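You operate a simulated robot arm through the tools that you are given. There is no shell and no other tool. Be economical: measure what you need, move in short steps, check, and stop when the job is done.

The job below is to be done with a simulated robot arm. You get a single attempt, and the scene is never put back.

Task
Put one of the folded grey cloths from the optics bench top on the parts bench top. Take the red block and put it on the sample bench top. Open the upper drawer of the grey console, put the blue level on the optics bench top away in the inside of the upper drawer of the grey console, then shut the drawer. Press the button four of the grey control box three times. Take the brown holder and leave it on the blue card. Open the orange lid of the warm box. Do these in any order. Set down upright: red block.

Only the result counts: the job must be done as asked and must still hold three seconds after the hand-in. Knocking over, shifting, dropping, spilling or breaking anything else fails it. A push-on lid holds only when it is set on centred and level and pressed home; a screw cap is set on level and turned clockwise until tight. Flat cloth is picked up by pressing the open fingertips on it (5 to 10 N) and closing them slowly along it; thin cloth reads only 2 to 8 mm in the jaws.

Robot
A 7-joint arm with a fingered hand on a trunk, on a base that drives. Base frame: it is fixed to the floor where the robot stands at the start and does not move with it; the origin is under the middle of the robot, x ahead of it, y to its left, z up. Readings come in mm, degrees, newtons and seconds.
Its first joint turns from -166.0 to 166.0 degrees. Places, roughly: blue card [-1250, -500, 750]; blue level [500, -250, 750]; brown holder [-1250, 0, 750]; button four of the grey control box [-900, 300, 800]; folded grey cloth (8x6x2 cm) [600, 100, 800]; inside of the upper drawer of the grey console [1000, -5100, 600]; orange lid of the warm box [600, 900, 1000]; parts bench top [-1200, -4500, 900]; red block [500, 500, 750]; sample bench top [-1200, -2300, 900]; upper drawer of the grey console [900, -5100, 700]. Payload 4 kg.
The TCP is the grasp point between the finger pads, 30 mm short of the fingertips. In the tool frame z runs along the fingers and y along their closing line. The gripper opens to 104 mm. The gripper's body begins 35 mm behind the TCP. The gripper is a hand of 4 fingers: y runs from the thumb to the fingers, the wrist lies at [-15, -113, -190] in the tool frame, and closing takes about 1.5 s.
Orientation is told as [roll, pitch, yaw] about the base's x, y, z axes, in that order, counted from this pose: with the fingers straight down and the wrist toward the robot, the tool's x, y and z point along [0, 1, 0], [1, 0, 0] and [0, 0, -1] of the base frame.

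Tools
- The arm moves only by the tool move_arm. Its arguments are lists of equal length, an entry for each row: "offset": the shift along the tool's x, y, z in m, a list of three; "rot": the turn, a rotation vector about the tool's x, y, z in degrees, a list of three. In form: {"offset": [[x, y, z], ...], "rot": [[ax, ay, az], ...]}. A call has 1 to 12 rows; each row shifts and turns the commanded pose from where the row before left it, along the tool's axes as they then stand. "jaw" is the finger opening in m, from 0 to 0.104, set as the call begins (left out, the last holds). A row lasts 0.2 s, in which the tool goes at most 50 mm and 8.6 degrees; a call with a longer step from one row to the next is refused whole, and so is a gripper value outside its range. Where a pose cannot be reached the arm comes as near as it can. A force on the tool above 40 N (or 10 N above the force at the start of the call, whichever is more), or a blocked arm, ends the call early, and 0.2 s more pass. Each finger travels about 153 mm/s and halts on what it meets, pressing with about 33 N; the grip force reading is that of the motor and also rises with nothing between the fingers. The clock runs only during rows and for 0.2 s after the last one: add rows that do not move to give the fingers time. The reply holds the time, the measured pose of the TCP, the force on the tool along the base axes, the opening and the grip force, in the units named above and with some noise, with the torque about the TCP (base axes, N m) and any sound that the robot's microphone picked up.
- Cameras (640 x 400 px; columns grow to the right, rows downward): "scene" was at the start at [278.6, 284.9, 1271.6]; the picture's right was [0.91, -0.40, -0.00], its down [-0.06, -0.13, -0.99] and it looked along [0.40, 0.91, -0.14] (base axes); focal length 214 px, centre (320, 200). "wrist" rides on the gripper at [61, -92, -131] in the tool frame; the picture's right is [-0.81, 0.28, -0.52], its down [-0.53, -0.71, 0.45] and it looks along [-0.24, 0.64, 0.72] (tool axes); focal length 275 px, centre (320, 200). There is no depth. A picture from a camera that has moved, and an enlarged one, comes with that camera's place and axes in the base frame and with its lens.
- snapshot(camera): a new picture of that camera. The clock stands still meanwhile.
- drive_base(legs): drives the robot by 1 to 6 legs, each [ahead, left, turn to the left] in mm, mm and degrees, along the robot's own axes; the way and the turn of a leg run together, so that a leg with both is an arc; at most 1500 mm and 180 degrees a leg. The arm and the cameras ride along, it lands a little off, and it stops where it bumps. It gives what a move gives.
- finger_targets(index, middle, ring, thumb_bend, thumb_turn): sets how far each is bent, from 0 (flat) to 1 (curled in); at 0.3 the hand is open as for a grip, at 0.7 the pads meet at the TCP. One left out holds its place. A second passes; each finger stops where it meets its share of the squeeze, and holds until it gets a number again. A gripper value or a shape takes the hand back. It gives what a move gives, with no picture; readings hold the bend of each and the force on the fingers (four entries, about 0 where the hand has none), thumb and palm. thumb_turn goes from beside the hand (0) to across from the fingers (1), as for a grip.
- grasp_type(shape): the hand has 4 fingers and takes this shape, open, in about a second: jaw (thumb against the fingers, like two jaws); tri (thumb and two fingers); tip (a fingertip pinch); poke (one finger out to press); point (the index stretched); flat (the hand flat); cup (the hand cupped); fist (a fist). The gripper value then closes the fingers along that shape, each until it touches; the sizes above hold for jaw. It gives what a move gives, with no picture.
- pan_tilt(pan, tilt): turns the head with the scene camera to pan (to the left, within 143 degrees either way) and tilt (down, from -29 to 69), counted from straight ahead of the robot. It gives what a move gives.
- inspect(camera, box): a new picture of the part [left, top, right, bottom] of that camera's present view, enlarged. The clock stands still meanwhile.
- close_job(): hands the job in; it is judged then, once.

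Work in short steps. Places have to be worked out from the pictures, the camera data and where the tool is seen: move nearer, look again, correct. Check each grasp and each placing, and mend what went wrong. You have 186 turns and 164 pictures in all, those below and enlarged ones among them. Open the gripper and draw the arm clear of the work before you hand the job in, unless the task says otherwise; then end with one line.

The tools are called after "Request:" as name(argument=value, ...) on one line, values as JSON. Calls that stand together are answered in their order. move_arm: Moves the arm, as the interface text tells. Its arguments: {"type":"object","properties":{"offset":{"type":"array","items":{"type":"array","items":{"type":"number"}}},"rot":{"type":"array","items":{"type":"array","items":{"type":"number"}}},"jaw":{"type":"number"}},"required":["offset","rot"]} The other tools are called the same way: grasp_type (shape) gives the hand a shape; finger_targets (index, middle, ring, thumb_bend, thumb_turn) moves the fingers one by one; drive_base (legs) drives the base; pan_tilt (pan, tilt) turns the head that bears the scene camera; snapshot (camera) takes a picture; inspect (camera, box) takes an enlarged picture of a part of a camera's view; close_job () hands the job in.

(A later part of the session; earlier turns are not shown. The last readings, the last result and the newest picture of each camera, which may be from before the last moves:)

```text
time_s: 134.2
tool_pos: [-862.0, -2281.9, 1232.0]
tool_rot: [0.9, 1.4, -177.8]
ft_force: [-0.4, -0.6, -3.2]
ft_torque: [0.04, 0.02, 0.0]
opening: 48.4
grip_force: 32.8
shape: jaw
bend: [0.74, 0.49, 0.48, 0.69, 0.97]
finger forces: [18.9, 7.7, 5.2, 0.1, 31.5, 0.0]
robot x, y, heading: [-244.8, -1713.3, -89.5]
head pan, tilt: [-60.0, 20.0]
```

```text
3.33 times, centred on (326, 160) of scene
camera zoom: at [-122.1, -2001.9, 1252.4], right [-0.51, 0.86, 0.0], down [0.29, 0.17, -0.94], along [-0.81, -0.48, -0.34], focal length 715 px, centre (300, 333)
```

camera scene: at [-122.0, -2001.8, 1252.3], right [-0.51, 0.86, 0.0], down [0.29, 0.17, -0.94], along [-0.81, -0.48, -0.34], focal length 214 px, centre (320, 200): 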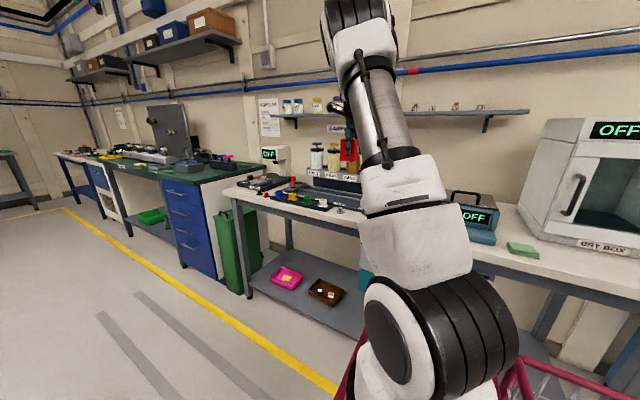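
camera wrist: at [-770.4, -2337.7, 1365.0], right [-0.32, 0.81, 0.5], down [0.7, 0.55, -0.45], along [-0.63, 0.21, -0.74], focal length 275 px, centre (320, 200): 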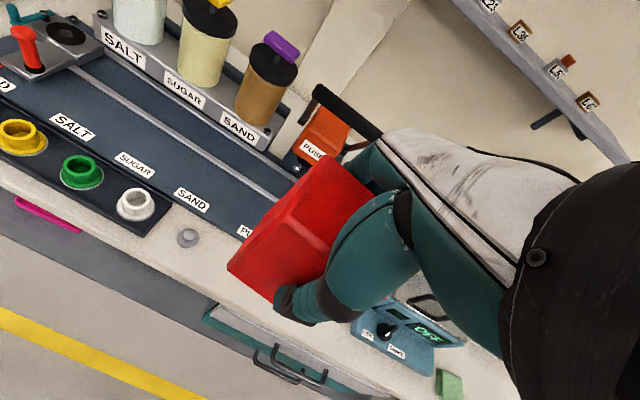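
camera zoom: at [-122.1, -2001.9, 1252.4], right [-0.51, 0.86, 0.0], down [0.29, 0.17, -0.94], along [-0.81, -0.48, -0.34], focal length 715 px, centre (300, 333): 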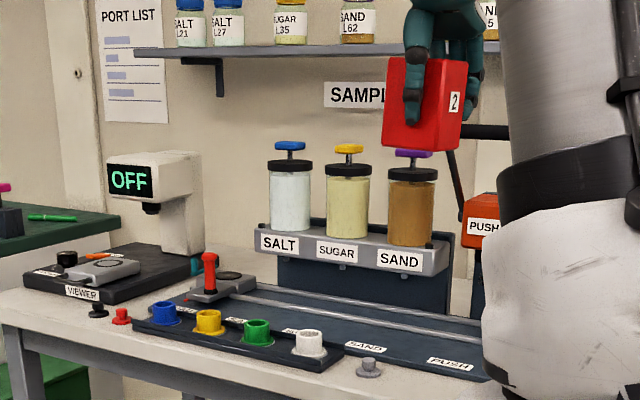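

Nothing toppled. There is a free strip between the tray's PUSH end (y≈-2197) and the teal meter (y≈-1989); I'll set the block at about (-970,-2095). I shift the base 120 mm left for reach and look again.

Request:
drive_base(legs=[[0, 130, 0]])

Request:
move_arm(offset=[[0.045, 0, 0], [0.045, 0.02, 0], [0.045, 0.02, 0], [0.045, 0.02, 0], [0, 0.045, 0]], rot=[[0, 0, 0], [0, 0, 0], [0, 0, 0], [0, 0, 0], [0, 0, 0]])

Request:
snapshot(camera="wrist")

Request:
snapshot(camera="scene")

```text
time_s: 135.5
tool_pos: [-731.6, -2281.1, 1233.4]
tool_rot: [1.0, 1.3, -177.8]
ft_force: [-1.2, -0.2, -2.1]
ft_torque: [-0.03, 0.0, -0.02]
opening: 48.5
grip_force: 33.3
shape: jaw
bend: [0.74, 0.49, 0.48, 0.69, 0.97]
finger forces: [18.9, 7.6, 5.2, 0.1, 31.5, 0.0]
robot x, y, heading: [-117.6, -1712.6, -89.1]
head pan, tilt: [-60.0, 20.0]
```

```text
time_s: 136.7
tool_pos: [-827.2, -2465.3, 1234.8]
tool_rot: [1.1, 1.4, -177.7]
ft_force: [1.2, -0.5, -1.9]
ft_torque: [0.04, 0.03, 0.04]
opening: 48.0
grip_force: 33.0
shape: jaw
bend: [0.74, 0.49, 0.48, 0.69, 0.97]
finger forces: [18.7, 7.7, 5.1, 0.1, 31.6, 0.1]
robot x, y, heading: [-115.3, -1714.9, -89.2]
head pan, tilt: [-60.0, 20.0]
```

```text
103 pictures are left
camera wrist: at [-735.9, -2521.5, 1367.2], right [-0.32, 0.81, 0.5], down [0.7, 0.55, -0.45], along [-0.64, 0.2, -0.74], focal length 275 px, centre (320, 200)
```

wrist: 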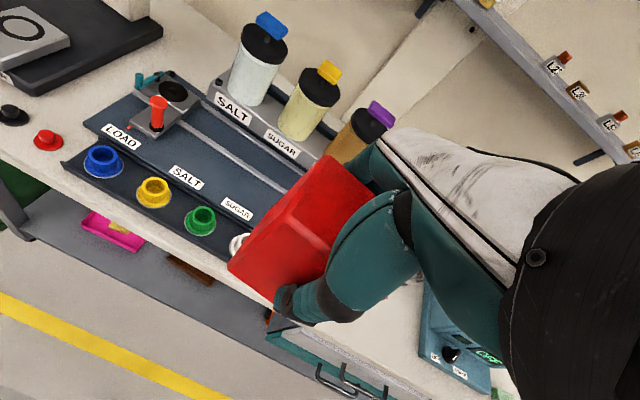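

```text
102 pictures are left
camera scene: at [9.4, -1999.3, 1252.4], right [-0.51, 0.86, 0.0], down [0.29, 0.18, -0.94], along [-0.81, -0.48, -0.34], focal length 214 px, centre (320, 200)
```

scene: 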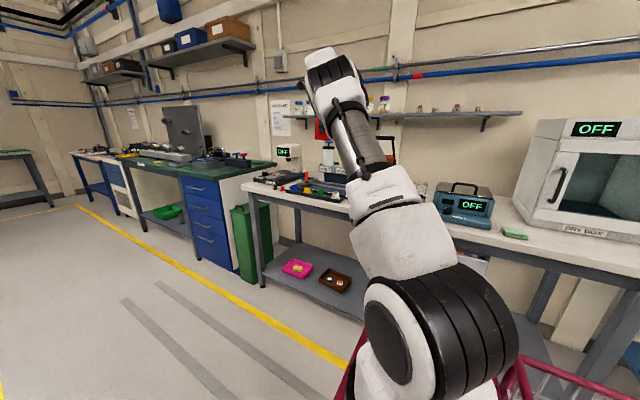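

Wrong sign on tool x; the tool's x runs along -y here. I move back the other way to y≈-2095.

Request:
move_arm(offset=[[-0.046, 0, 0], [-0.046, 0, 0], [-0.046, 0, 0], [-0.046, 0, 0], [-0.046, 0, 0], [-0.046, 0, 0], [-0.046, 0, 0], [-0.046, 0, 0]], rot=[[0, 0, 0], [0, 0, 0], [0, 0, 0], [0, 0, 0], [0, 0, 0], [0, 0, 0], [0, 0, 0], [0, 0, 0]])

Request:
snapshot(camera="wrist")

```text
time_s: 138.5
tool_pos: [-842.8, -2098.6, 1228.1]
tool_rot: [1.0, 1.4, -177.7]
ft_force: [-0.4, -0.3, -3.5]
ft_torque: [0.08, -0.01, -0.01]
opening: 48.4
grip_force: 32.6
shape: jaw
bend: [0.74, 0.49, 0.48, 0.69, 0.97]
finger forces: [18.5, 7.8, 5.1, 0.0, 31.3, 0.0]
robot x, y, heading: [-114.8, -1711.6, -89.0]
head pan, tilt: [-60.0, 20.0]
```

```text
101 pictures are left
camera wrist: at [-751.1, -2153.5, 1359.8], right [-0.32, 0.81, 0.5], down [0.7, 0.55, -0.45], along [-0.64, 0.21, -0.74], focal length 275 px, centre (320, 200)
```

wrist: 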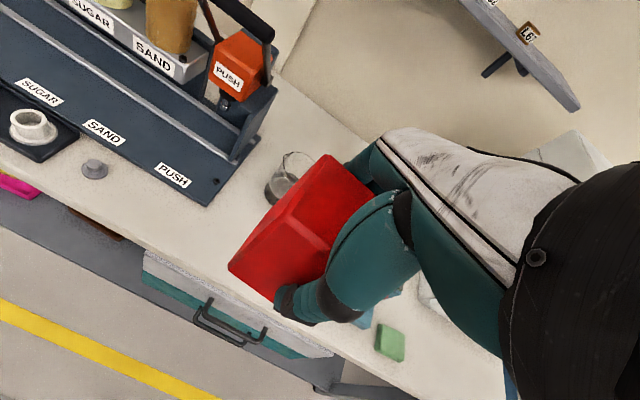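

Clear view: beaker near (-1152,-2099), tray corner (-1028,-2215). I bring the block over (-985,-2110) and lower to near the surface.

Request:
move_arm(offset=[[0.001, 0.024, 0.03], [0.001, 0.024, 0.035], [0.001, 0.024, 0.04], [0.001, 0.024, 0.04], [0.001, 0.024, 0.04], [0.001, 0.024, 0.04], [0, 0, 0.045], [0, 0, 0.045]], rot=[[0, 0, 0], [0, 0, 0], [0, 0, 0], [0, 0, 0], [0, 0, 0], [0, 0, 0], [0, 0, 0], [0, 0, 0]])

Request:
snapshot(camera="wrist")

Request:
snapshot(camera="scene")

```text
time_s: 140.3
tool_pos: [-979.6, -2114.1, 913.4]
tool_rot: [1.0, 0.8, -177.7]
ft_force: [4.9, 1.7, 24.9]
ft_torque: [0.03, 0.18, -0.03]
opening: 49.5
grip_force: 32.8
shape: jaw
bend: [0.75, 0.49, 0.48, 0.69, 0.97]
finger forces: [19.2, 8.8, 4.6, 0.0, 38.5, 0.0]
robot x, y, heading: [-117.6, -1713.3, -89.0]
head pan, tilt: [-60.0, 20.0]
```

```text
100 pictures are left
camera wrist: at [-886.6, -2168.7, 1045.2], right [-0.31, 0.81, 0.5], down [0.7, 0.55, -0.45], along [-0.64, 0.21, -0.74], focal length 275 px, centre (320, 200)
```

wrist: 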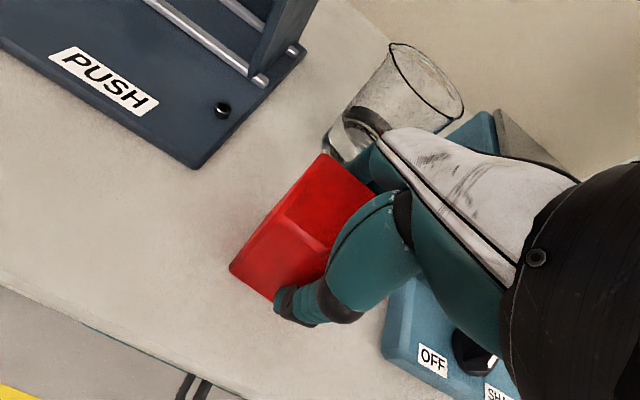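

```text
99 pictures are left
camera scene: at [9.6, -1999.1, 1252.4], right [-0.51, 0.86, 0.0], down [0.29, 0.18, -0.94], along [-0.81, -0.48, -0.34], focal length 214 px, centre (320, 200)
```

scene: 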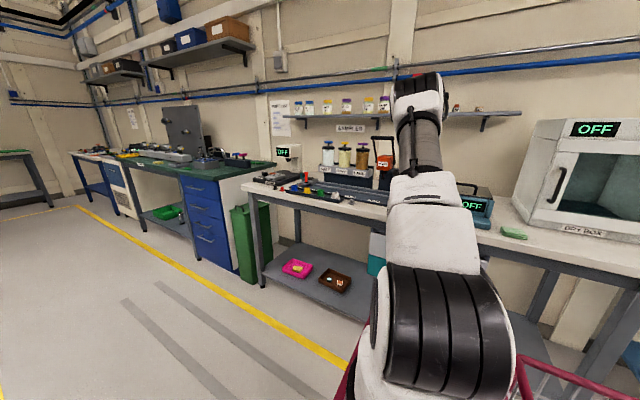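

The block is on the bench (25 N contact at z≈913). I ease 3 mm up and open gently.

Request:
move_arm(offset=[[0, 0, -0.005], [0, 0, 0]], rot=[[0, 0, 0], [0, 0, 0]])

Request:
move_arm(offset=[[0, 0, 0], [0, 0, 0], [0, 0, 0], [0, 0, 0], [0, 0, 0]], rot=[[0, 0, 0], [0, 0, 0], [0, 0, 0], [0, 0, 0], [0, 0, 0]], jaw=0.08)

Request:
snapshot(camera="wrist")

```text
time_s: 140.9
tool_pos: [-978.1, -2112.7, 913.9]
tool_rot: [1.0, 1.3, -177.8]
ft_force: [-1.0, 1.1, 10.7]
ft_torque: [0.08, 0.44, -0.05]
opening: 49.2
grip_force: 32.8
shape: jaw
bend: [0.75, 0.48, 0.48, 0.7, 0.97]
finger forces: [20.3, 9.5, 5.3, 0.0, 33.0, 0.0]
robot x, y, heading: [-118.2, -1713.5, -89.1]
head pan, tilt: [-60.0, 20.0]
```

```text
time_s: 142.1
tool_pos: [-978.3, -2113.4, 914.1]
tool_rot: [1.0, 1.5, -177.8]
ft_force: [0.5, 0.1, 0.2]
ft_torque: [0.01, -0.01, -0.02]
opening: 79.9
grip_force: 0.0
shape: jaw
bend: [0.27, 0.35, 0.32, 0.53, 0.99]
finger forces: [0.0, 0.0, 0.0, 0.0, 0.0, 0.0]
robot x, y, heading: [-113.7, -1712.5, -89.2]
head pan, tilt: [-60.0, 20.0]
```

```text
98 pictures are left
camera wrist: at [-887.0, -2169.5, 1046.0], right [-0.32, 0.81, 0.5], down [0.7, 0.55, -0.45], along [-0.64, 0.21, -0.74], focal length 275 px, centre (320, 200)
```

wrist: 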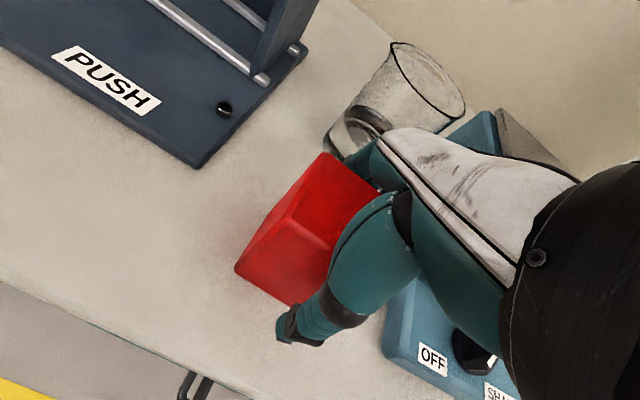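

Released; the block stands. I rise straight up, then draw back over the aisle and check.

Request:
move_arm(offset=[[0, 0, -0.03], [0, 0, -0.04], [0, 0, -0.045], [0, 0, -0.045], [0, 0, -0.045], [0, -0.02, -0.045], [0, -0.045, -0.02], [0, -0.045, 0]], rot=[[0, 0, 0], [0, 0, 0], [0, 0, 0], [0, 0, 0], [0, 0, 0], [0, 0, 0], [0, 0, 0], [0, 0, 0]])

Request:
snapshot(camera="wrist")

```text
time_s: 143.9
tool_pos: [-875.8, -2105.1, 1185.4]
tool_rot: [0.9, 1.3, -177.8]
ft_force: [-0.3, -0.4, -1.0]
ft_torque: [-0.01, -0.02, -0.02]
opening: 80.1
grip_force: 0.2
shape: jaw
bend: [0.27, 0.35, 0.32, 0.53, 0.99]
finger forces: [0.1, 0.0, 0.0, 0.0, 0.0, 0.0]
robot x, y, heading: [-116.8, -1718.2, -89.2]
head pan, tilt: [-60.0, 20.0]
```

```text
97 pictures are left
camera wrist: at [-784.5, -2160.8, 1317.9], right [-0.32, 0.81, 0.5], down [0.7, 0.55, -0.45], along [-0.63, 0.21, -0.74], focal length 275 px, centre (320, 200)
```

wrist: 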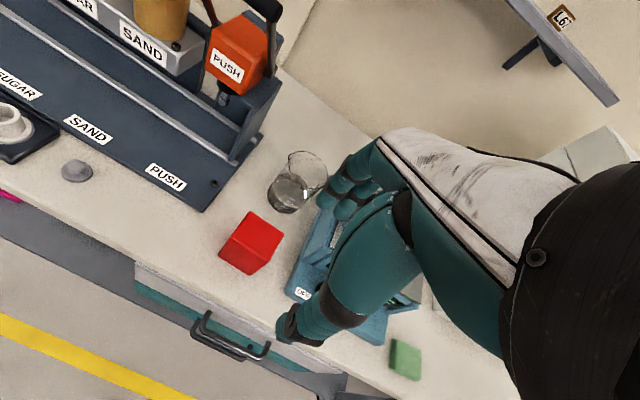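

Block stands upright and free of the hand. I swing the empty hand to the front over the aisle, then reverse the base to the rear blue bench for the holder and button.

Request:
move_arm(offset=[[0.025, -0.04, -0.01], [0.03, -0.035, -0.01], [0.035, -0.03, -0.01], [0.04, -0.025, 0], [0.04, -0.025, 0], [0.04, -0.025, 0], [0.04, -0.025, 0], [0.04, -0.025, 0], [0.04, -0.025, 0], [0.04, -0.025, 0]], rot=[[0, 0, -2], [0, 0, -2], [0, 0, -2], [0, 0, -2], [0, 0, -2], [0, 0, -2], [0, 0, -2], [0, 0, -2], [0, 0, -2], [0, 0, -2]])

Request:
drive_base(legs=[[0, -230, 0], [-1500, 0, 0], [-500, 0, 0]])

Request:
pan_tilt(pan=-75, tilt=30)

Request:
snapshot(camera="scene")

Request:
snapshot(camera="wrist")

```text
time_s: 146.1
tool_pos: [-528.5, -2414.0, 1230.9]
tool_rot: [1.4, 0.9, -157.8]
ft_force: [-0.1, 0.3, -0.6]
ft_torque: [0.01, -0.03, 0.01]
opening: 79.9
grip_force: 0.1
shape: jaw
bend: [0.27, 0.35, 0.32, 0.53, 0.99]
finger forces: [0.0, 0.0, 0.1, 0.0, 0.0, 0.0]
robot x, y, heading: [-113.8, -1717.1, -89.0]
head pan, tilt: [-60.0, 20.0]
```

```text
time_s: 157.4
tool_pos: [-782.5, -413.9, 1230.7]
tool_rot: [1.4, 1.0, -158.1]
ft_force: [1.1, -0.3, -0.3]
ft_torque: [0.01, -0.03, -0.01]
opening: 79.5
grip_force: 0.1
shape: jaw
bend: [0.27, 0.35, 0.32, 0.53, 0.99]
finger forces: [0.1, 0.1, 0.0, 0.0, 0.0, 0.1]
robot x, y, heading: [-367.4, 282.3, -89.6]
head pan, tilt: [-60.0, 20.0]
```

```text
time_s: 158.2
tool_pos: [-784.7, -414.6, 1231.6]
tool_rot: [1.3, 0.9, -158.1]
ft_force: [-1.0, -0.1, -0.3]
ft_torque: [0.01, -0.02, 0.01]
opening: 79.9
grip_force: 0.0
shape: jaw
bend: [0.27, 0.35, 0.32, 0.53, 0.99]
finger forces: [0.0, 0.1, 0.1, 0.0, 0.1, 0.1]
robot x, y, heading: [-367.6, 287.7, -89.8]
head pan, tilt: [-75.0, 30.0]
```

```text
96 pictures are left
camera scene: at [-251.3, 20.3, 1236.4], right [-0.27, 0.96, 0.0], down [0.48, 0.13, -0.87], along [-0.83, -0.23, -0.5], focal length 214 px, centre (320, 200)
```

scene: 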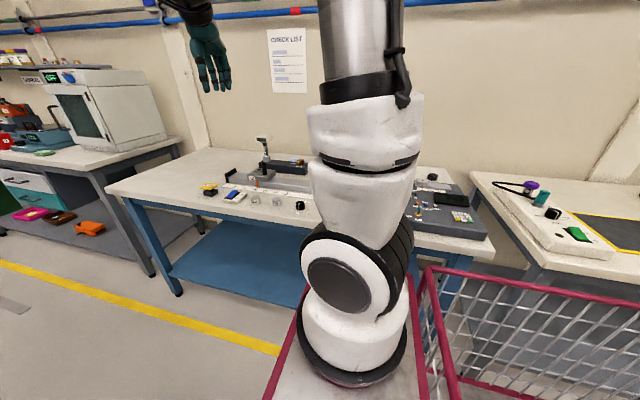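

```text
95 pictures are left
camera wrist: at [-677.4, -434.4, 1363.0], right [-0.57, 0.66, 0.49], down [0.48, 0.75, -0.46], along [-0.67, -0.03, -0.74], focal length 275 px, centre (320, 200)
```

wrist: 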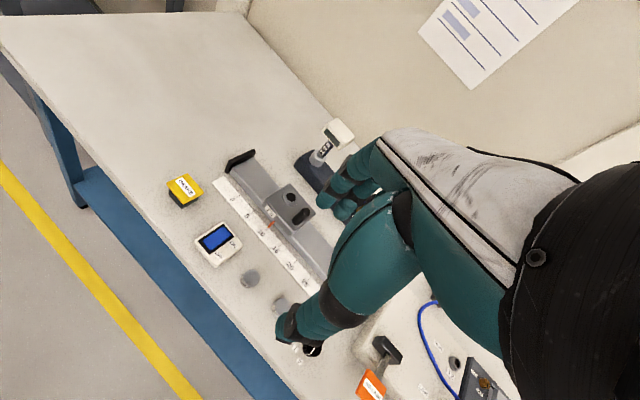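

The arm blocks the head's view, so I use the wrist camera: move the hand up and along to y≈-50.

Request:
move_arm(offset=[[-0.0407, -0.021, -0.0125], [-0.0407, -0.021, -0.0125], [-0.0407, -0.021, -0.0125], [-0.0407, -0.021, -0.0125], [-0.0407, -0.021, -0.0125], [-0.0407, -0.021, -0.0125], [-0.0407, -0.021, -0.0125], [-0.0407, -0.021, -0.0125]], rot=[[0, 0, 3], [0, 0, 3], [0, 0, 3], [0, 0, 3], [0, 0, 3], [0, 0, 3], [0, 0, 2], [0, 0, 2]])

Request:
snapshot(camera="wrist")

Request:
snapshot(camera="scene")

```text
time_s: 159.9
tool_pos: [-685.6, -62.1, 1328.7]
tool_rot: [0.8, 1.4, 179.9]
ft_force: [-0.8, -0.1, 0.0]
ft_torque: [0.03, 0.0, 0.0]
opening: 79.8
grip_force: 0.1
shape: jaw
bend: [0.27, 0.35, 0.32, 0.53, 0.99]
finger forces: [0.0, 0.1, 0.0, 0.1, 0.1, 0.0]
robot x, y, heading: [-366.7, 281.4, -89.5]
head pan, tilt: [-75.0, 30.0]
```

```text
94 pictures are left
camera wrist: at [-596.6, -121.4, 1460.2], right [-0.28, 0.82, 0.5], down [0.73, 0.52, -0.45], along [-0.63, 0.23, -0.74], focal length 275 px, centre (320, 200)
```

wrist: 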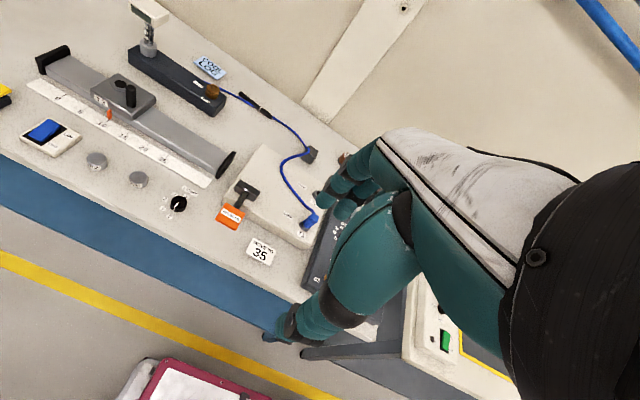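

```text
93 pictures are left
camera scene: at [-251.5, 20.1, 1236.3], right [-0.27, 0.96, 0.0], down [0.48, 0.13, -0.87], along [-0.83, -0.23, -0.5], focal length 214 px, centre (320, 200)
```

scene: 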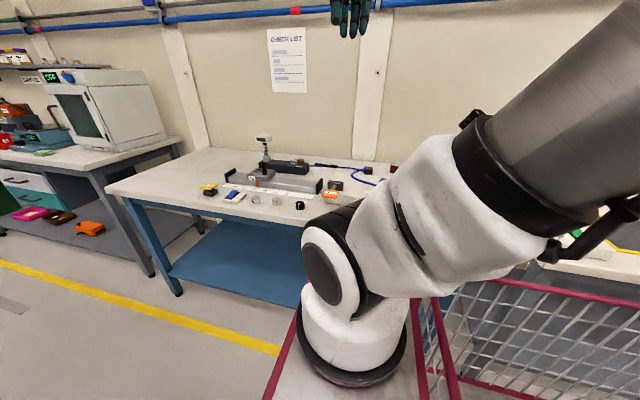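

I see the blue card at (210,67) and something brown near (345,158). Zoom to confirm.

Request:
inspect(camera="wrist", box=[120, 10, 376, 170])

Request:
inspect(camera="scene", box=[220, 120, 412, 240])

```text
2.50 times, centred on (248, 90) of wrist
camera zoom: at [-596.6, -121.4, 1460.2], right [-0.28, 0.82, 0.5], down [0.73, 0.52, -0.45], along [-0.63, 0.23, -0.74], focal length 688 px, centre (500, 475)
```

zoom: 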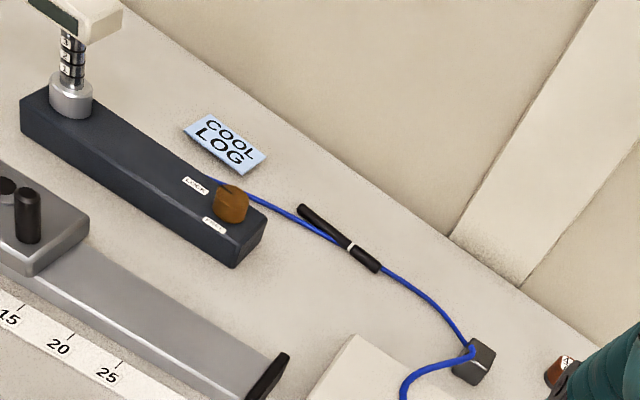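

```text
3.33 times, centred on (316, 180) of scene
camera zoom: at [-251.5, 20.1, 1236.3], right [-0.27, 0.96, 0.0], down [0.48, 0.13, -0.87], along [-0.83, -0.23, -0.5], focal length 715 px, centre (333, 267)
```

zoom: 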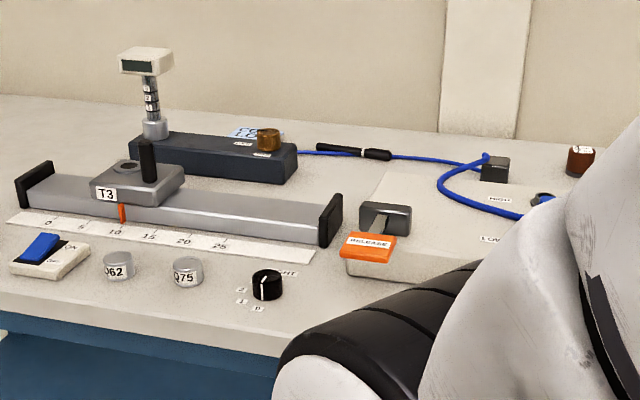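

Holder appears at about (-1428,118), the "COOL LOG" blue card at about (-1440,-460). I shift the base 120 mm to the right for reach and bring the hand nearer the holder.

Request:
drive_base(legs=[[0, -120, 0]])

Request:
move_arm(offset=[[-0.005, 0.04, 0.02], [-0.005, 0.04, 0.02], [-0.005, 0.04, 0.02], [-0.005, 0.04, 0.02], [-0.005, 0.04, 0.02], [-0.005, 0.04, 0.02], [-0.005, 0.04, 0.02], [-0.005, 0.04, 0.02], [-0.005, 0.04, 0.02], [-0.005, 0.04, 0.02]], rot=[[0, 0, 0], [0, 0, 0], [0, 0, 0], [0, 0, 0], [0, 0, 0], [0, 0, 0], [0, 0, 0], [0, 0, 0], [0, 0, 0], [0, 0, 0]])

Request:
snapshot(camera="wrist")

Request:
snapshot(camera="scene")

```text
time_s: 161.2
tool_pos: [-806.5, -63.7, 1328.5]
tool_rot: [0.9, 1.4, 179.8]
ft_force: [1.2, 0.7, -0.5]
ft_torque: [-0.02, 0.0, -0.02]
opening: 80.0
grip_force: 0.0
shape: jaw
bend: [0.27, 0.35, 0.32, 0.53, 0.99]
finger forces: [0.0, 0.0, 0.1, 0.0, 0.1, 0.1]
robot x, y, heading: [-484.9, 282.9, -89.5]
head pan, tilt: [-75.0, 30.0]
```

```text
time_s: 163.4
tool_pos: [-1202.4, -12.9, 1117.2]
tool_rot: [1.1, 1.3, 179.8]
ft_force: [0.8, 0.4, 0.0]
ft_torque: [0.01, 0.02, -0.03]
opening: 79.8
grip_force: 0.0
shape: jaw
bend: [0.27, 0.35, 0.32, 0.53, 0.99]
finger forces: [0.0, 0.0, 0.0, 0.1, 0.1, 0.0]
robot x, y, heading: [-487.7, 285.2, -89.7]
head pan, tilt: [-75.0, 30.0]
```

```text
90 pictures are left
camera wrist: at [-1113.0, -72.1, 1250.7], right [-0.28, 0.82, 0.5], down [0.73, 0.52, -0.45], along [-0.63, 0.23, -0.74], focal length 275 px, centre (320, 200)
```

wrist: 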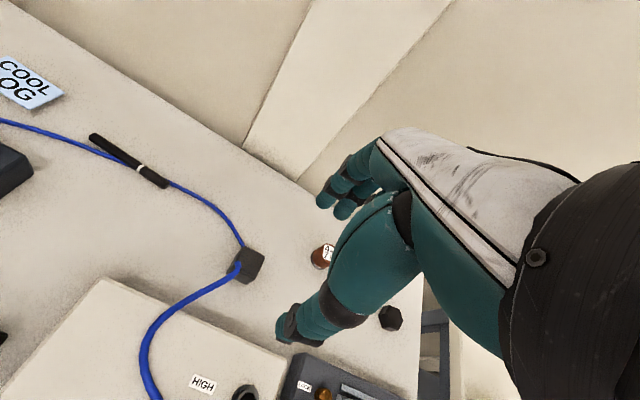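

```text
89 pictures are left
camera scene: at [-371.7, 19.6, 1236.3], right [-0.27, 0.96, 0.0], down [0.48, 0.13, -0.87], along [-0.83, -0.23, -0.5], focal length 214 px, centre (320, 200)
```

scene: 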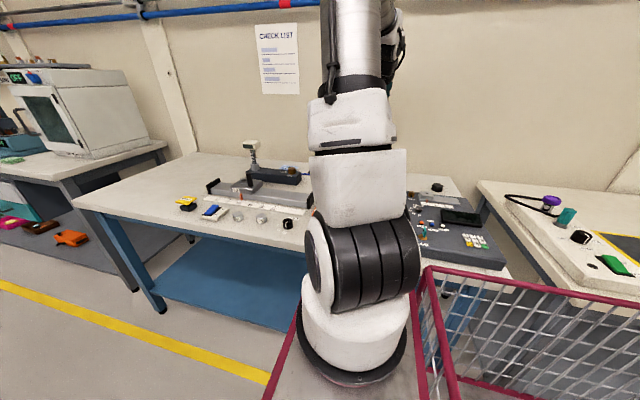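

Now holder refines to (-1347, 98), z≈845, card (-1357,-418), bench ≈825. I move above the holder.

Request:
move_arm(offset=[[-0.0222, 0.029, 0.03], [-0.0222, 0.029, 0.03], [-0.0222, 0.029, 0.03], [-0.0222, 0.029, 0.03], [-0.0222, 0.029, 0.03]], rot=[[0, 0, 0], [0, 0, 0], [0, 0, 0], [0, 0, 0], [0, 0, 0]], jaw=0.09)

Request:
inspect(camera="wrist", box=[160, 150, 480, 400])

```text
time_s: 164.6
tool_pos: [-1342.9, 94.1, 962.1]
tool_rot: [0.9, 1.3, 179.8]
ft_force: [0.8, 0.5, -0.4]
ft_torque: [0.0, -0.01, -0.03]
opening: 89.6
grip_force: 0.1
shape: jaw
bend: [0.27, 0.33, 0.31, 0.42, 0.98]
finger forces: [0.1, 0.0, 0.1, 0.1, 0.1, 0.0]
robot x, y, heading: [-486.2, 281.7, -89.7]
head pan, tilt: [-75.0, 30.0]
```

```text
1.60 times, centred on (320, 275) of wrist
camera zoom: at [-1253.2, 34.8, 1095.3], right [-0.28, 0.82, 0.5], down [0.72, 0.52, -0.45], along [-0.63, 0.23, -0.74], focal length 440 px, centre (320, 80)
```

zoom: 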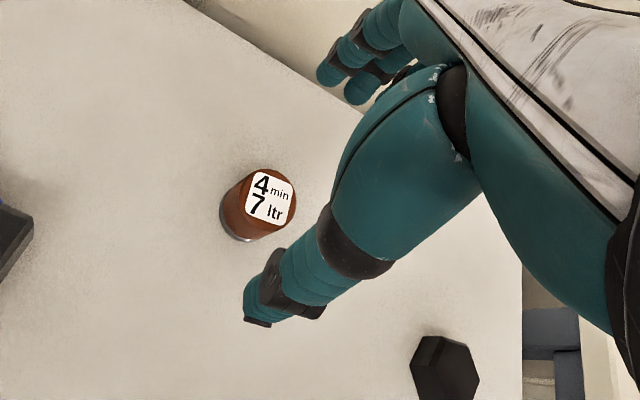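

Holder's a small brown cylinder, centre ≈(-1353,101). I correct and go down to z≈860 in careful rows.

Request:
move_arm(offset=[[-0.003, 0.005, 0.03], [-0.003, 0.004, 0.03], [0, 0, 0.02], [0, 0, 0.012], [0, 0, 0.006]], rot=[[0, 0, 0], [0, 0, 0], [0, 0, 0], [0, 0, 0], [0, 0, 0]])

Request:
inspect(camera="wrist", box=[160, 150, 480, 400])

```text
time_s: 165.8
tool_pos: [-1348.0, 98.9, 862.9]
tool_rot: [0.8, 1.3, 179.8]
ft_force: [-0.2, 0.7, 0.7]
ft_torque: [0.01, -0.01, -0.03]
opening: 89.7
grip_force: 0.0
shape: jaw
bend: [0.27, 0.33, 0.31, 0.42, 0.98]
finger forces: [0.0, 0.0, 0.1, 0.0, 0.0, 0.1]
robot x, y, heading: [-483.1, 283.1, -89.6]
head pan, tilt: [-75.0, 30.0]
```

```text
1.60 times, centred on (320, 275) of wrist
camera zoom: at [-1260.1, 39.7, 996.7], right [-0.28, 0.82, 0.5], down [0.73, 0.52, -0.45], along [-0.63, 0.23, -0.74], focal length 440 px, centre (320, 80)
```

zoom: 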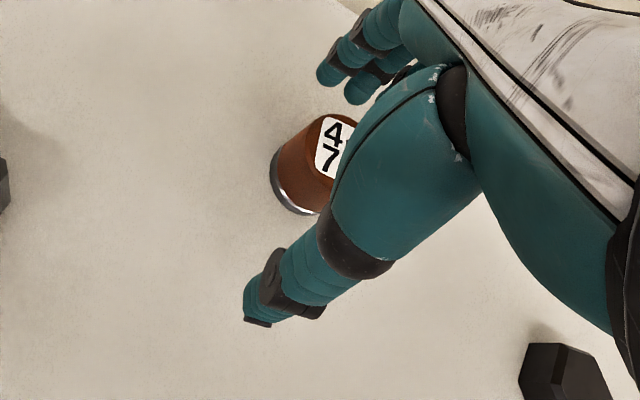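

Centred well. I close on the holder.

Request:
move_arm(offset=[[-0.003, 0.003, 0.003], [0, 0, 0], [0, 0, 0], [0, 0, 0], [0, 0, 0], [0, 0, 0], [0, 0, 0], [0, 0, 0]], rot=[[0, 0, 0], [0, 0, 0], [0, 0, 0], [0, 0, 0], [0, 0, 0], [0, 0, 0], [0, 0, 0], [0, 0, 0]], jaw=0.01)

Request:
move_arm(offset=[[0, 0, -0.02], [0, 0, -0.03], [0, 0, -0.04], [0, 0, -0.045]], rot=[[0, 0, 0], [0, 0, 0], [0, 0, 0], [0, 0, 0]])

Request:
snapshot(camera="wrist")

```text
time_s: 167.6
tool_pos: [-1352.9, 101.3, 861.1]
tool_rot: [1.0, 1.3, 179.9]
ft_force: [-0.1, -0.4, -0.9]
ft_torque: [0.01, -0.02, 0.0]
opening: 4.0
grip_force: 32.8
shape: jaw
bend: [0.7, 0.72, 0.7, 0.79, 1.0]
finger forces: [0.0, 0.0, 0.0, 0.1, 0.0, 0.0]
robot x, y, heading: [-486.7, 279.5, -89.7]
head pan, tilt: [-75.0, 30.0]
```

```text
time_s: 168.6
tool_pos: [-1355.5, 103.2, 995.5]
tool_rot: [0.9, 1.4, 179.7]
ft_force: [-0.7, -0.6, -0.4]
ft_torque: [0.01, -0.03, 0.0]
opening: 3.0
grip_force: 32.9
shape: jaw
bend: [0.7, 0.73, 0.7, 0.79, 1.0]
finger forces: [0.0, 0.0, 0.1, 0.0, 0.0, 0.1]
robot x, y, heading: [-487.2, 278.1, -89.7]
head pan, tilt: [-75.0, 30.0]
```

```text
86 pictures are left
camera wrist: at [-1268.0, 44.0, 1128.5], right [-0.28, 0.82, 0.5], down [0.73, 0.52, -0.45], along [-0.63, 0.23, -0.74], focal length 275 px, centre (320, 200)
```

wrist: 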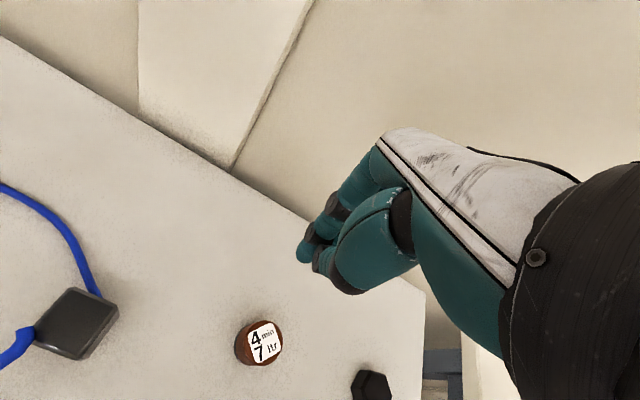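

It missed: the bench is lower (holder top ≈832), and the closing fingers nudged the holder. I open, and move to look from another angle.

Request:
move_arm(offset=[[0.03, -0.03, -0.02], [0.03, -0.04, 0], [0.04, -0.03, 0], [0, 0, 0]], rot=[[0, 0, 0], [0, 0, 0], [0, 0, 0], [0, 0, 0]], jaw=0.09)

Request:
inspect(camera="wrist", box=[160, 150, 480, 350])

```text
time_s: 169.6
tool_pos: [-1254.7, 1.2, 1019.7]
tool_rot: [0.9, 1.4, 179.8]
ft_force: [-0.8, 0.5, 0.8]
ft_torque: [-0.01, -0.01, -0.01]
opening: 89.8
grip_force: 0.0
shape: jaw
bend: [0.28, 0.33, 0.31, 0.42, 0.98]
finger forces: [0.0, 0.0, 0.1, 0.0, 0.0, 0.0]
robot x, y, heading: [-487.0, 283.6, -89.7]
head pan, tilt: [-75.0, 30.0]
```

```text
2.00 times, centred on (320, 250) of wrist
camera zoom: at [-1165.7, -56.8, 1152.2], right [-0.28, 0.82, 0.5], down [0.73, 0.52, -0.45], along [-0.63, 0.23, -0.74], focal length 551 px, centre (320, 100)
```

zoom: 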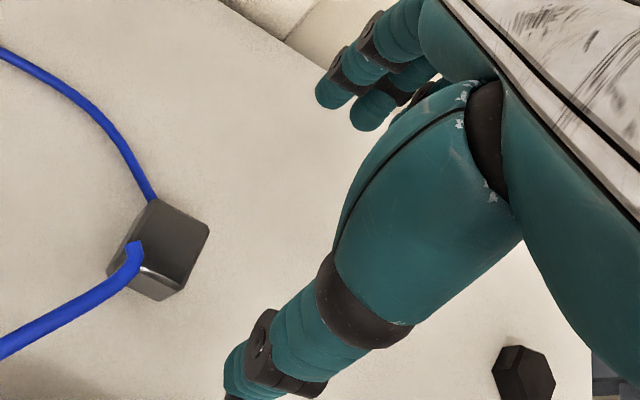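

I move to a spot past the holder to see it unobstructed.

Request:
move_arm(offset=[[-0.035, 0.02, 0.005], [-0.04, 0.025, 0.005], [-0.042, 0.025, 0.005], [-0.042, 0.025, 0.005]], rot=[[0, 0, 0], [0, 0, 0], [0, 0, 0], [0, 0, 0]])

Request:
snapshot(camera="wrist")

```text
time_s: 170.6
tool_pos: [-1350.7, 163.0, 995.9]
tool_rot: [0.8, 1.3, 179.9]
ft_force: [0.4, -0.1, 0.0]
ft_torque: [0.05, 0.03, 0.02]
opening: 89.9
grip_force: 0.1
shape: jaw
bend: [0.28, 0.33, 0.31, 0.42, 0.98]
finger forces: [0.1, 0.1, 0.0, 0.0, 0.0, 0.0]
robot x, y, heading: [-489.4, 284.0, -89.4]
head pan, tilt: [-75.0, 30.0]
```

```text
84 pictures are left
camera wrist: at [-1260.8, 103.6, 1128.7], right [-0.29, 0.82, 0.5], down [0.72, 0.52, -0.45], along [-0.63, 0.23, -0.74], focal length 275 px, centre (320, 200)
```

wrist: 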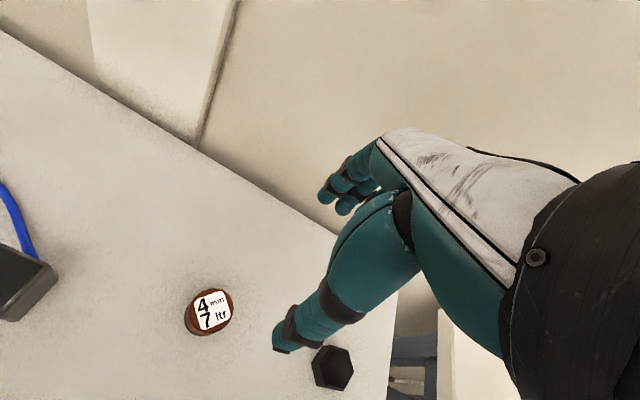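

Now solid: holder at (-1322,134), top z≈832, bench ≈795. I move over it and down to TCP z≈830.

Request:
move_arm(offset=[[0.0135, -0.013, 0.01], [0.0135, -0.013, 0.03], [0, 0, 0.04], [0, 0, 0.04], [0, 0, 0.025], [0, 0, 0.012], [0, 0, 0.008]], rot=[[0, 0, 0], [0, 0, 0], [0, 0, 0], [0, 0, 0], [0, 0, 0], [0, 0, 0], [0, 0, 0]])

Request:
inspect(camera="wrist", box=[160, 150, 480, 350])

```text
time_s: 172.2
tool_pos: [-1321.4, 132.5, 832.2]
tool_rot: [0.9, 1.2, 179.8]
ft_force: [0.4, -0.7, 3.8]
ft_torque: [0.02, 0.18, 0.02]
opening: 89.4
grip_force: 0.1
shape: jaw
bend: [0.28, 0.32, 0.31, 0.42, 0.98]
finger forces: [0.0, 3.7, 0.0, 0.0, 0.1, 0.0]
robot x, y, heading: [-486.2, 280.5, -89.7]
head pan, tilt: [-75.0, 30.0]
```

```text
2.00 times, centred on (320, 250) of wrist
camera zoom: at [-1230.9, 73.6, 964.3], right [-0.28, 0.82, 0.5], down [0.73, 0.52, -0.45], along [-0.63, 0.23, -0.74], focal length 551 px, centre (320, 100)
```

zoom: 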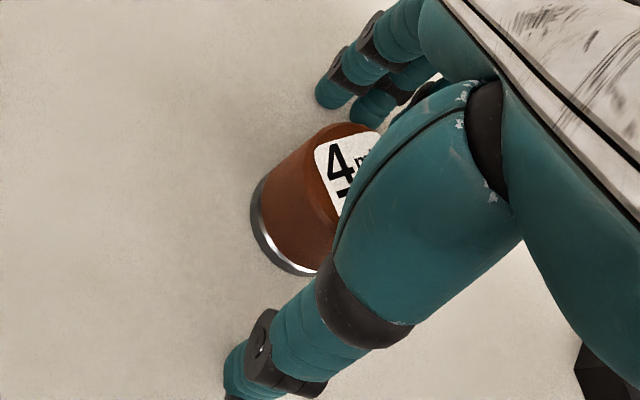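

Finger just touches the bench. I raise 4 mm and close.

Request:
move_arm(offset=[[0, 0, -0.004], [0, 0, 0], [0, 0, 0], [0, 0, 0], [0, 0, 0], [0, 0, 0], [0, 0, 0], [0, 0, 0]], rot=[[0, 0, 0], [0, 0, 0], [0, 0, 0], [0, 0, 0], [0, 0, 0], [0, 0, 0], [0, 0, 0], [0, 0, 0]], jaw=0.02)

Request:
inspect(camera="wrist", box=[160, 150, 480, 350])

```text
time_s: 174.0
tool_pos: [-1319.6, 133.0, 834.1]
tool_rot: [1.0, 1.4, 179.7]
ft_force: [0.0, 0.6, 0.8]
ft_torque: [0.04, 0.02, 0.02]
opening: 30.6
grip_force: 33.0
shape: jaw
bend: [0.74, 0.53, 0.58, 0.74, 1.0]
finger forces: [17.4, 11.1, 0.0, 0.0, 29.3, 0.0]
robot x, y, heading: [-487.7, 282.9, -89.5]
head pan, tilt: [-75.0, 30.0]
```

```text
2.00 times, centred on (320, 250) of wrist
camera zoom: at [-1231.1, 73.9, 967.9], right [-0.28, 0.82, 0.5], down [0.73, 0.52, -0.45], along [-0.63, 0.23, -0.74], focal length 551 px, centre (320, 100)
```

zoom: 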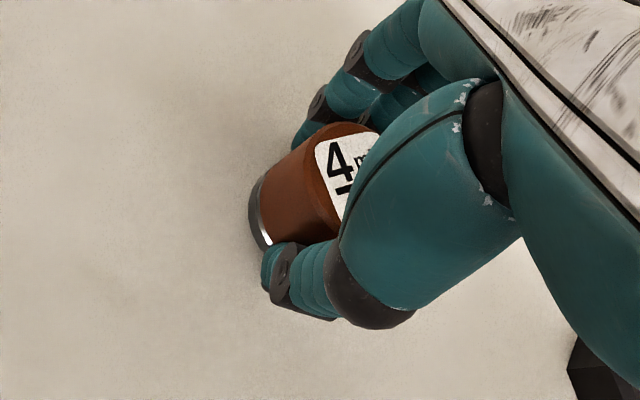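

Holder gripped (≈31 mm). I lift and carry it toward the card at about (-1387,-435).

Request:
move_arm(offset=[[0, 0, -0.03], [0, 0, -0.045], [0, 0, -0.045], [0.03, 0, -0.03], [0.045, 0, -0.015], [0.045, 0, 0], [0.045, 0, 0], [0.045, 0, 0], [0.045, 0, 0], [0.045, 0, 0], [0.045, 0, 0], [0.045, 0, 0]], rot=[[0, 0, 0], [0, 0, 0], [0, 0, 0], [0, 0, 0], [0, 0, 0], [0, 0, 0], [0, 0, 0], [0, 0, 0], [0, 0, 0], [0, 0, 0], [0, 0, 0], [0, 0, 0]])

Request:
snapshot(camera="wrist")

```text
time_s: 176.6
tool_pos: [-1325.9, -253.3, 1008.3]
tool_rot: [0.8, 1.3, 179.7]
ft_force: [-0.5, 1.7, -0.2]
ft_torque: [-0.06, -0.02, 0.03]
opening: 30.3
grip_force: 32.7
shape: jaw
bend: [0.74, 0.53, 0.58, 0.74, 1.0]
finger forces: [17.4, 11.4, 0.0, 0.0, 29.2, 0.0]
robot x, y, heading: [-486.9, 278.9, -89.8]
head pan, tilt: [-75.0, 30.0]
```

```text
81 pictures are left
camera wrist: at [-1237.5, -312.5, 1140.2], right [-0.28, 0.82, 0.5], down [0.73, 0.52, -0.45], along [-0.63, 0.24, -0.74], focal length 275 px, centre (320, 200)
```

wrist: 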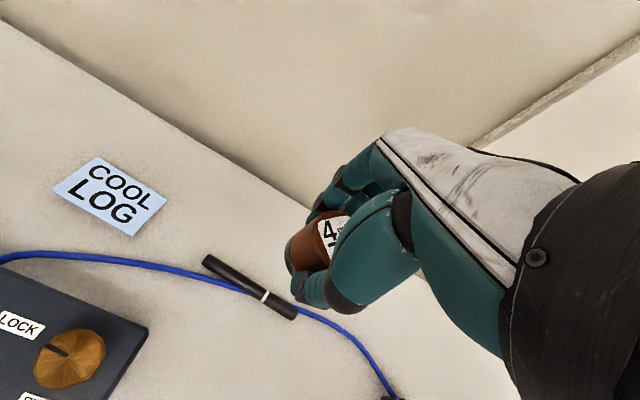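

Card at about (-1372,-433). I move over it.

Request:
move_arm(offset=[[0.045, 0.0115, 0], [0.045, 0.0115, 0.01], [0.045, 0.0115, 0.02], [0.045, 0.0115, 0.03]], rot=[[0, 0, 0], [0, 0, 0], [0, 0, 0], [0, 0, 0]])

Request:
snapshot(camera="wrist")

```text
refused: row 3 steps farther than a row can; nothing moved
```

```text
80 pictures are left
camera wrist: at [-1237.5, -312.5, 1140.2], right [-0.28, 0.82, 0.5], down [0.73, 0.52, -0.45], along [-0.63, 0.24, -0.74], focal length 275 px, centre (320, 200)
```

wrist: 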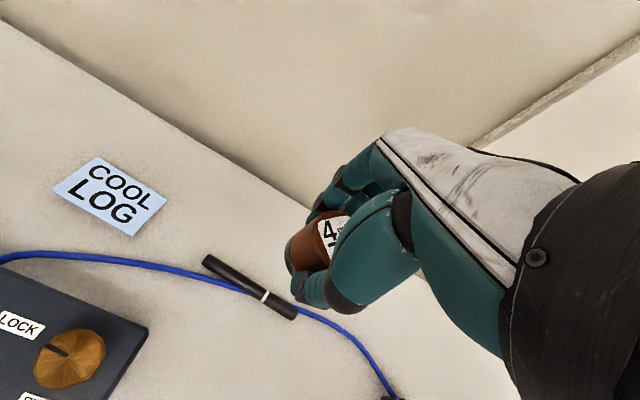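

One row was too long; I split it.

Request:
move_arm(offset=[[0.036, 0.0092, 0], [0.036, 0.0092, 0.01], [0.036, 0.0092, 0.02], [0.036, 0.0092, 0.02], [0.036, 0.0092, 0.02], [0, 0, 0.03]], rot=[[0, 0, 0], [0, 0, 0], [0, 0, 0], [0, 0, 0], [0, 0, 0], [0, 0, 0]])

Request:
snapshot(camera="wrist")

```text
time_s: 178.0
tool_pos: [-1369.0, -435.8, 907.9]
tool_rot: [1.1, 1.4, 179.7]
ft_force: [0.3, -0.2, 1.3]
ft_torque: [0.03, -0.01, 0.02]
opening: 30.4
grip_force: 32.6
shape: jaw
bend: [0.74, 0.53, 0.58, 0.75, 1.0]
finger forces: [17.8, 11.7, 0.0, 0.1, 29.1, 0.0]
robot x, y, heading: [-485.5, 280.5, -89.6]
head pan, tilt: [-75.0, 30.0]
```

```text
79 pictures are left
camera wrist: at [-1280.1, -495.2, 1041.0], right [-0.28, 0.82, 0.5], down [0.73, 0.52, -0.45], along [-0.63, 0.23, -0.74], focal length 275 px, centre (320, 200)
```

wrist: 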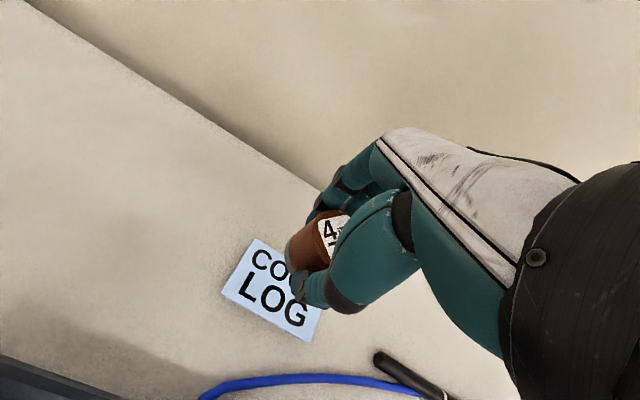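

Card centre confirmed (-1365,-431). I lower to just above contact, then touch down.

Request:
move_arm(offset=[[-0.005, -0.002, 0.03], [0, 0, 0.025], [0, 0, 0.012], [0, 0, 0.005], [0, 0, 0.003], [0, 0, 0]], rot=[[0, 0, 0], [0, 0, 0], [0, 0, 0], [0, 0, 0], [0, 0, 0], [0, 0, 0]])

Request:
snapshot(camera="wrist")

```text
time_s: 179.1
tool_pos: [-1368.6, -433.8, 846.5]
tool_rot: [1.4, 0.5, 179.9]
ft_force: [-1.0, 0.4, 14.5]
ft_torque: [0.05, 0.06, -0.01]
opening: 32.9
grip_force: 32.6
shape: jaw
bend: [0.74, 0.53, 0.58, 0.75, 1.0]
finger forces: [19.6, 12.8, 0.1, 0.0, 31.5, 0.1]
robot x, y, heading: [-486.0, 281.1, -89.8]
head pan, tilt: [-75.0, 30.0]
stopped in row 5: the force on the tool passed its limit at 43 N (the readings are from after the stop); the commanded pose is now the measured one
```

```text
78 pictures are left
camera wrist: at [-1277.2, -492.2, 978.7], right [-0.28, 0.82, 0.49], down [0.72, 0.52, -0.46], along [-0.64, 0.23, -0.74], focal length 275 px, centre (320, 200)
```

wrist: 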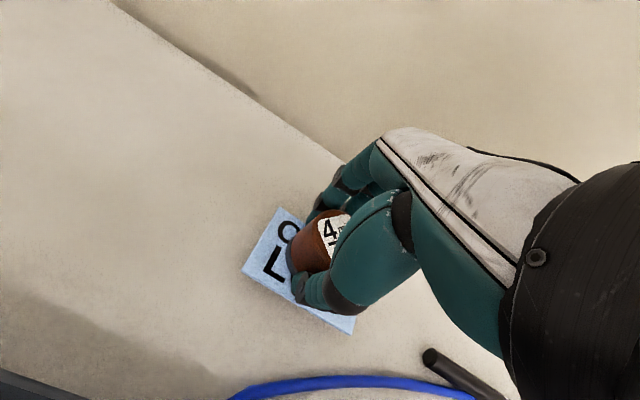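

Contact made; the card is a bit thick. I ease and open.

Request:
move_arm(offset=[[0, 0, -0.002], [0, 0, 0]], rot=[[0, 0, 0], [0, 0, 0]])

Request:
move_arm(offset=[[0, 0, 0], [0, 0, 0], [0, 0, 0], [0, 0, 0], [0, 0, 0], [0, 0, -0.01], [0, 0, -0.03], [0, 0, -0.04], [0, -0.01, -0.04], [0, -0.02, -0.04]], rot=[[0, 0, 0], [0, 0, 0], [0, 0, 0], [0, 0, 0], [0, 0, 0], [0, 0, 0], [0, 0, 0], [0, 0, 0], [0, 0, 0], [0, 0, 0]], jaw=0.075)

Request:
snapshot(camera="wrist")

```text
time_s: 179.7
tool_pos: [-1368.9, -434.1, 846.6]
tool_rot: [1.3, 0.7, 179.9]
ft_force: [-2.2, -2.0, 12.5]
ft_torque: [-0.03, 0.17, 0.02]
opening: 32.9
grip_force: 33.4
shape: jaw
bend: [0.74, 0.53, 0.58, 0.75, 1.0]
finger forces: [20.6, 13.1, 0.0, 0.1, 30.6, 0.0]
robot x, y, heading: [-488.6, 283.2, -89.7]
head pan, tilt: [-75.0, 30.0]
```

```text
time_s: 181.9
tool_pos: [-1340.9, -428.5, 1006.1]
tool_rot: [1.2, 0.9, 179.8]
ft_force: [-0.5, -0.5, -0.4]
ft_torque: [-0.03, -0.01, -0.01]
opening: 74.7
grip_force: 0.1
shape: jaw
bend: [0.27, 0.37, 0.34, 0.57, 0.99]
finger forces: [0.1, 0.0, 0.0, 0.0, 0.0, 0.0]
robot x, y, heading: [-489.3, 280.0, -89.6]
head pan, tilt: [-75.0, 30.0]
```

```text
77 pictures are left
camera wrist: at [-1250.3, -486.6, 1137.6], right [-0.28, 0.82, 0.5], down [0.72, 0.52, -0.46], along [-0.63, 0.23, -0.74], focal length 275 px, centre (320, 200)
```

wrist: 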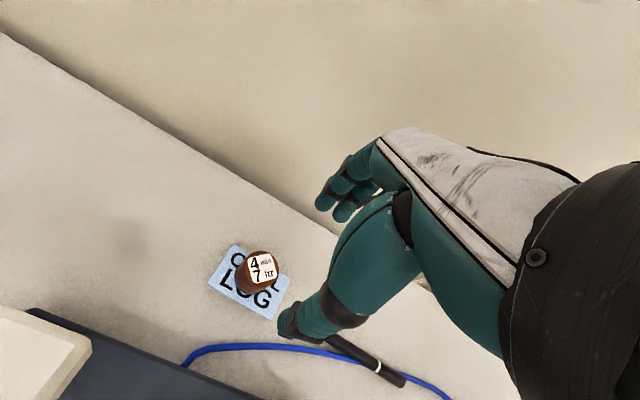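

Holder sits upright on the card. Next the control box: raise, drive 330 left, and move the hand along to see it.

Request:
move_arm(offset=[[0, -0.01, -0.045], [0, -0.01, -0.045], [0, -0.01, -0.045], [0, -0.02, -0.03]], rot=[[0, 0, 0], [0, 0, 0], [0, 0, 0], [0, 0, 0]])

Request:
drive_base(legs=[[0, 330, 0]])

Request:
move_arm(offset=[[-0.048, 0, 0], [-0.048, 0, 0], [-0.048, 0, 0], [-0.048, 0, 0], [-0.048, 0, 0], [-0.048, 0, 0], [-0.048, 0, 0], [-0.048, 0, 0], [-0.048, 0, 0], [-0.048, 0, 0]], rot=[[0, 0, 0], [0, 0, 0], [0, 0, 0], [0, 0, 0], [0, 0, 0], [0, 0, 0], [0, 0, 0], [0, 0, 0], [0, 0, 0], [0, 0, 0]])

Request:
snapshot(camera="wrist")

```text
time_s: 182.9
tool_pos: [-1294.2, -425.8, 1172.8]
tool_rot: [1.1, 0.7, 179.8]
ft_force: [-0.5, 0.1, -0.2]
ft_torque: [0.0, -0.01, 0.0]
opening: 74.7
grip_force: 0.0
shape: jaw
bend: [0.27, 0.36, 0.34, 0.57, 0.99]
finger forces: [0.1, 0.0, 0.0, 0.0, 0.1, 0.0]
robot x, y, heading: [-489.8, 281.7, -89.5]
head pan, tilt: [-75.0, 30.0]
```

```text
time_s: 185.0
tool_pos: [-965.9, -423.9, 1173.4]
tool_rot: [1.2, 0.8, 179.9]
ft_force: [0.1, 0.3, -1.0]
ft_torque: [0.0, 0.03, 0.0]
opening: 75.0
grip_force: 0.0
shape: jaw
bend: [0.27, 0.36, 0.34, 0.57, 0.99]
finger forces: [0.0, 0.0, 0.0, 0.0, 0.1, 0.1]
robot x, y, heading: [-158.3, 282.4, -89.7]
head pan, tilt: [-75.0, 30.0]
```

```text
time_s: 187.2
tool_pos: [-965.1, 54.6, 1164.8]
tool_rot: [1.2, 0.7, -179.9]
ft_force: [-0.6, -1.4, -0.5]
ft_torque: [0.03, 0.01, -0.03]
opening: 74.7
grip_force: 0.1
shape: jaw
bend: [0.27, 0.36, 0.34, 0.57, 0.99]
finger forces: [0.0, 0.0, 0.0, 0.1, 0.1, 0.0]
robot x, y, heading: [-160.4, 285.1, -89.7]
head pan, tilt: [-75.0, 30.0]
```

```text
76 pictures are left
camera wrist: at [-874.0, -3.8, 1295.1], right [-0.28, 0.82, 0.5], down [0.72, 0.52, -0.46], along [-0.64, 0.23, -0.74], focal length 275 px, centre (320, 200)
```

wrist: 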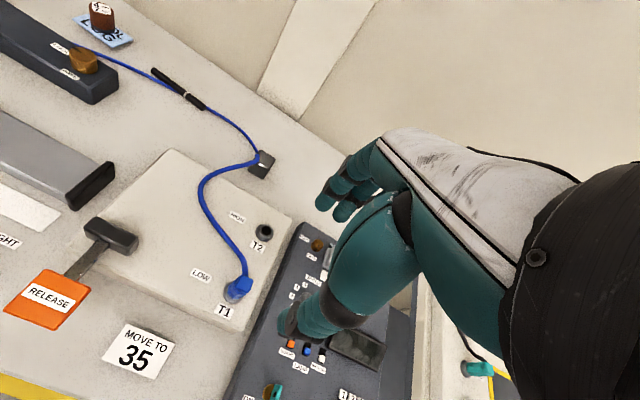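

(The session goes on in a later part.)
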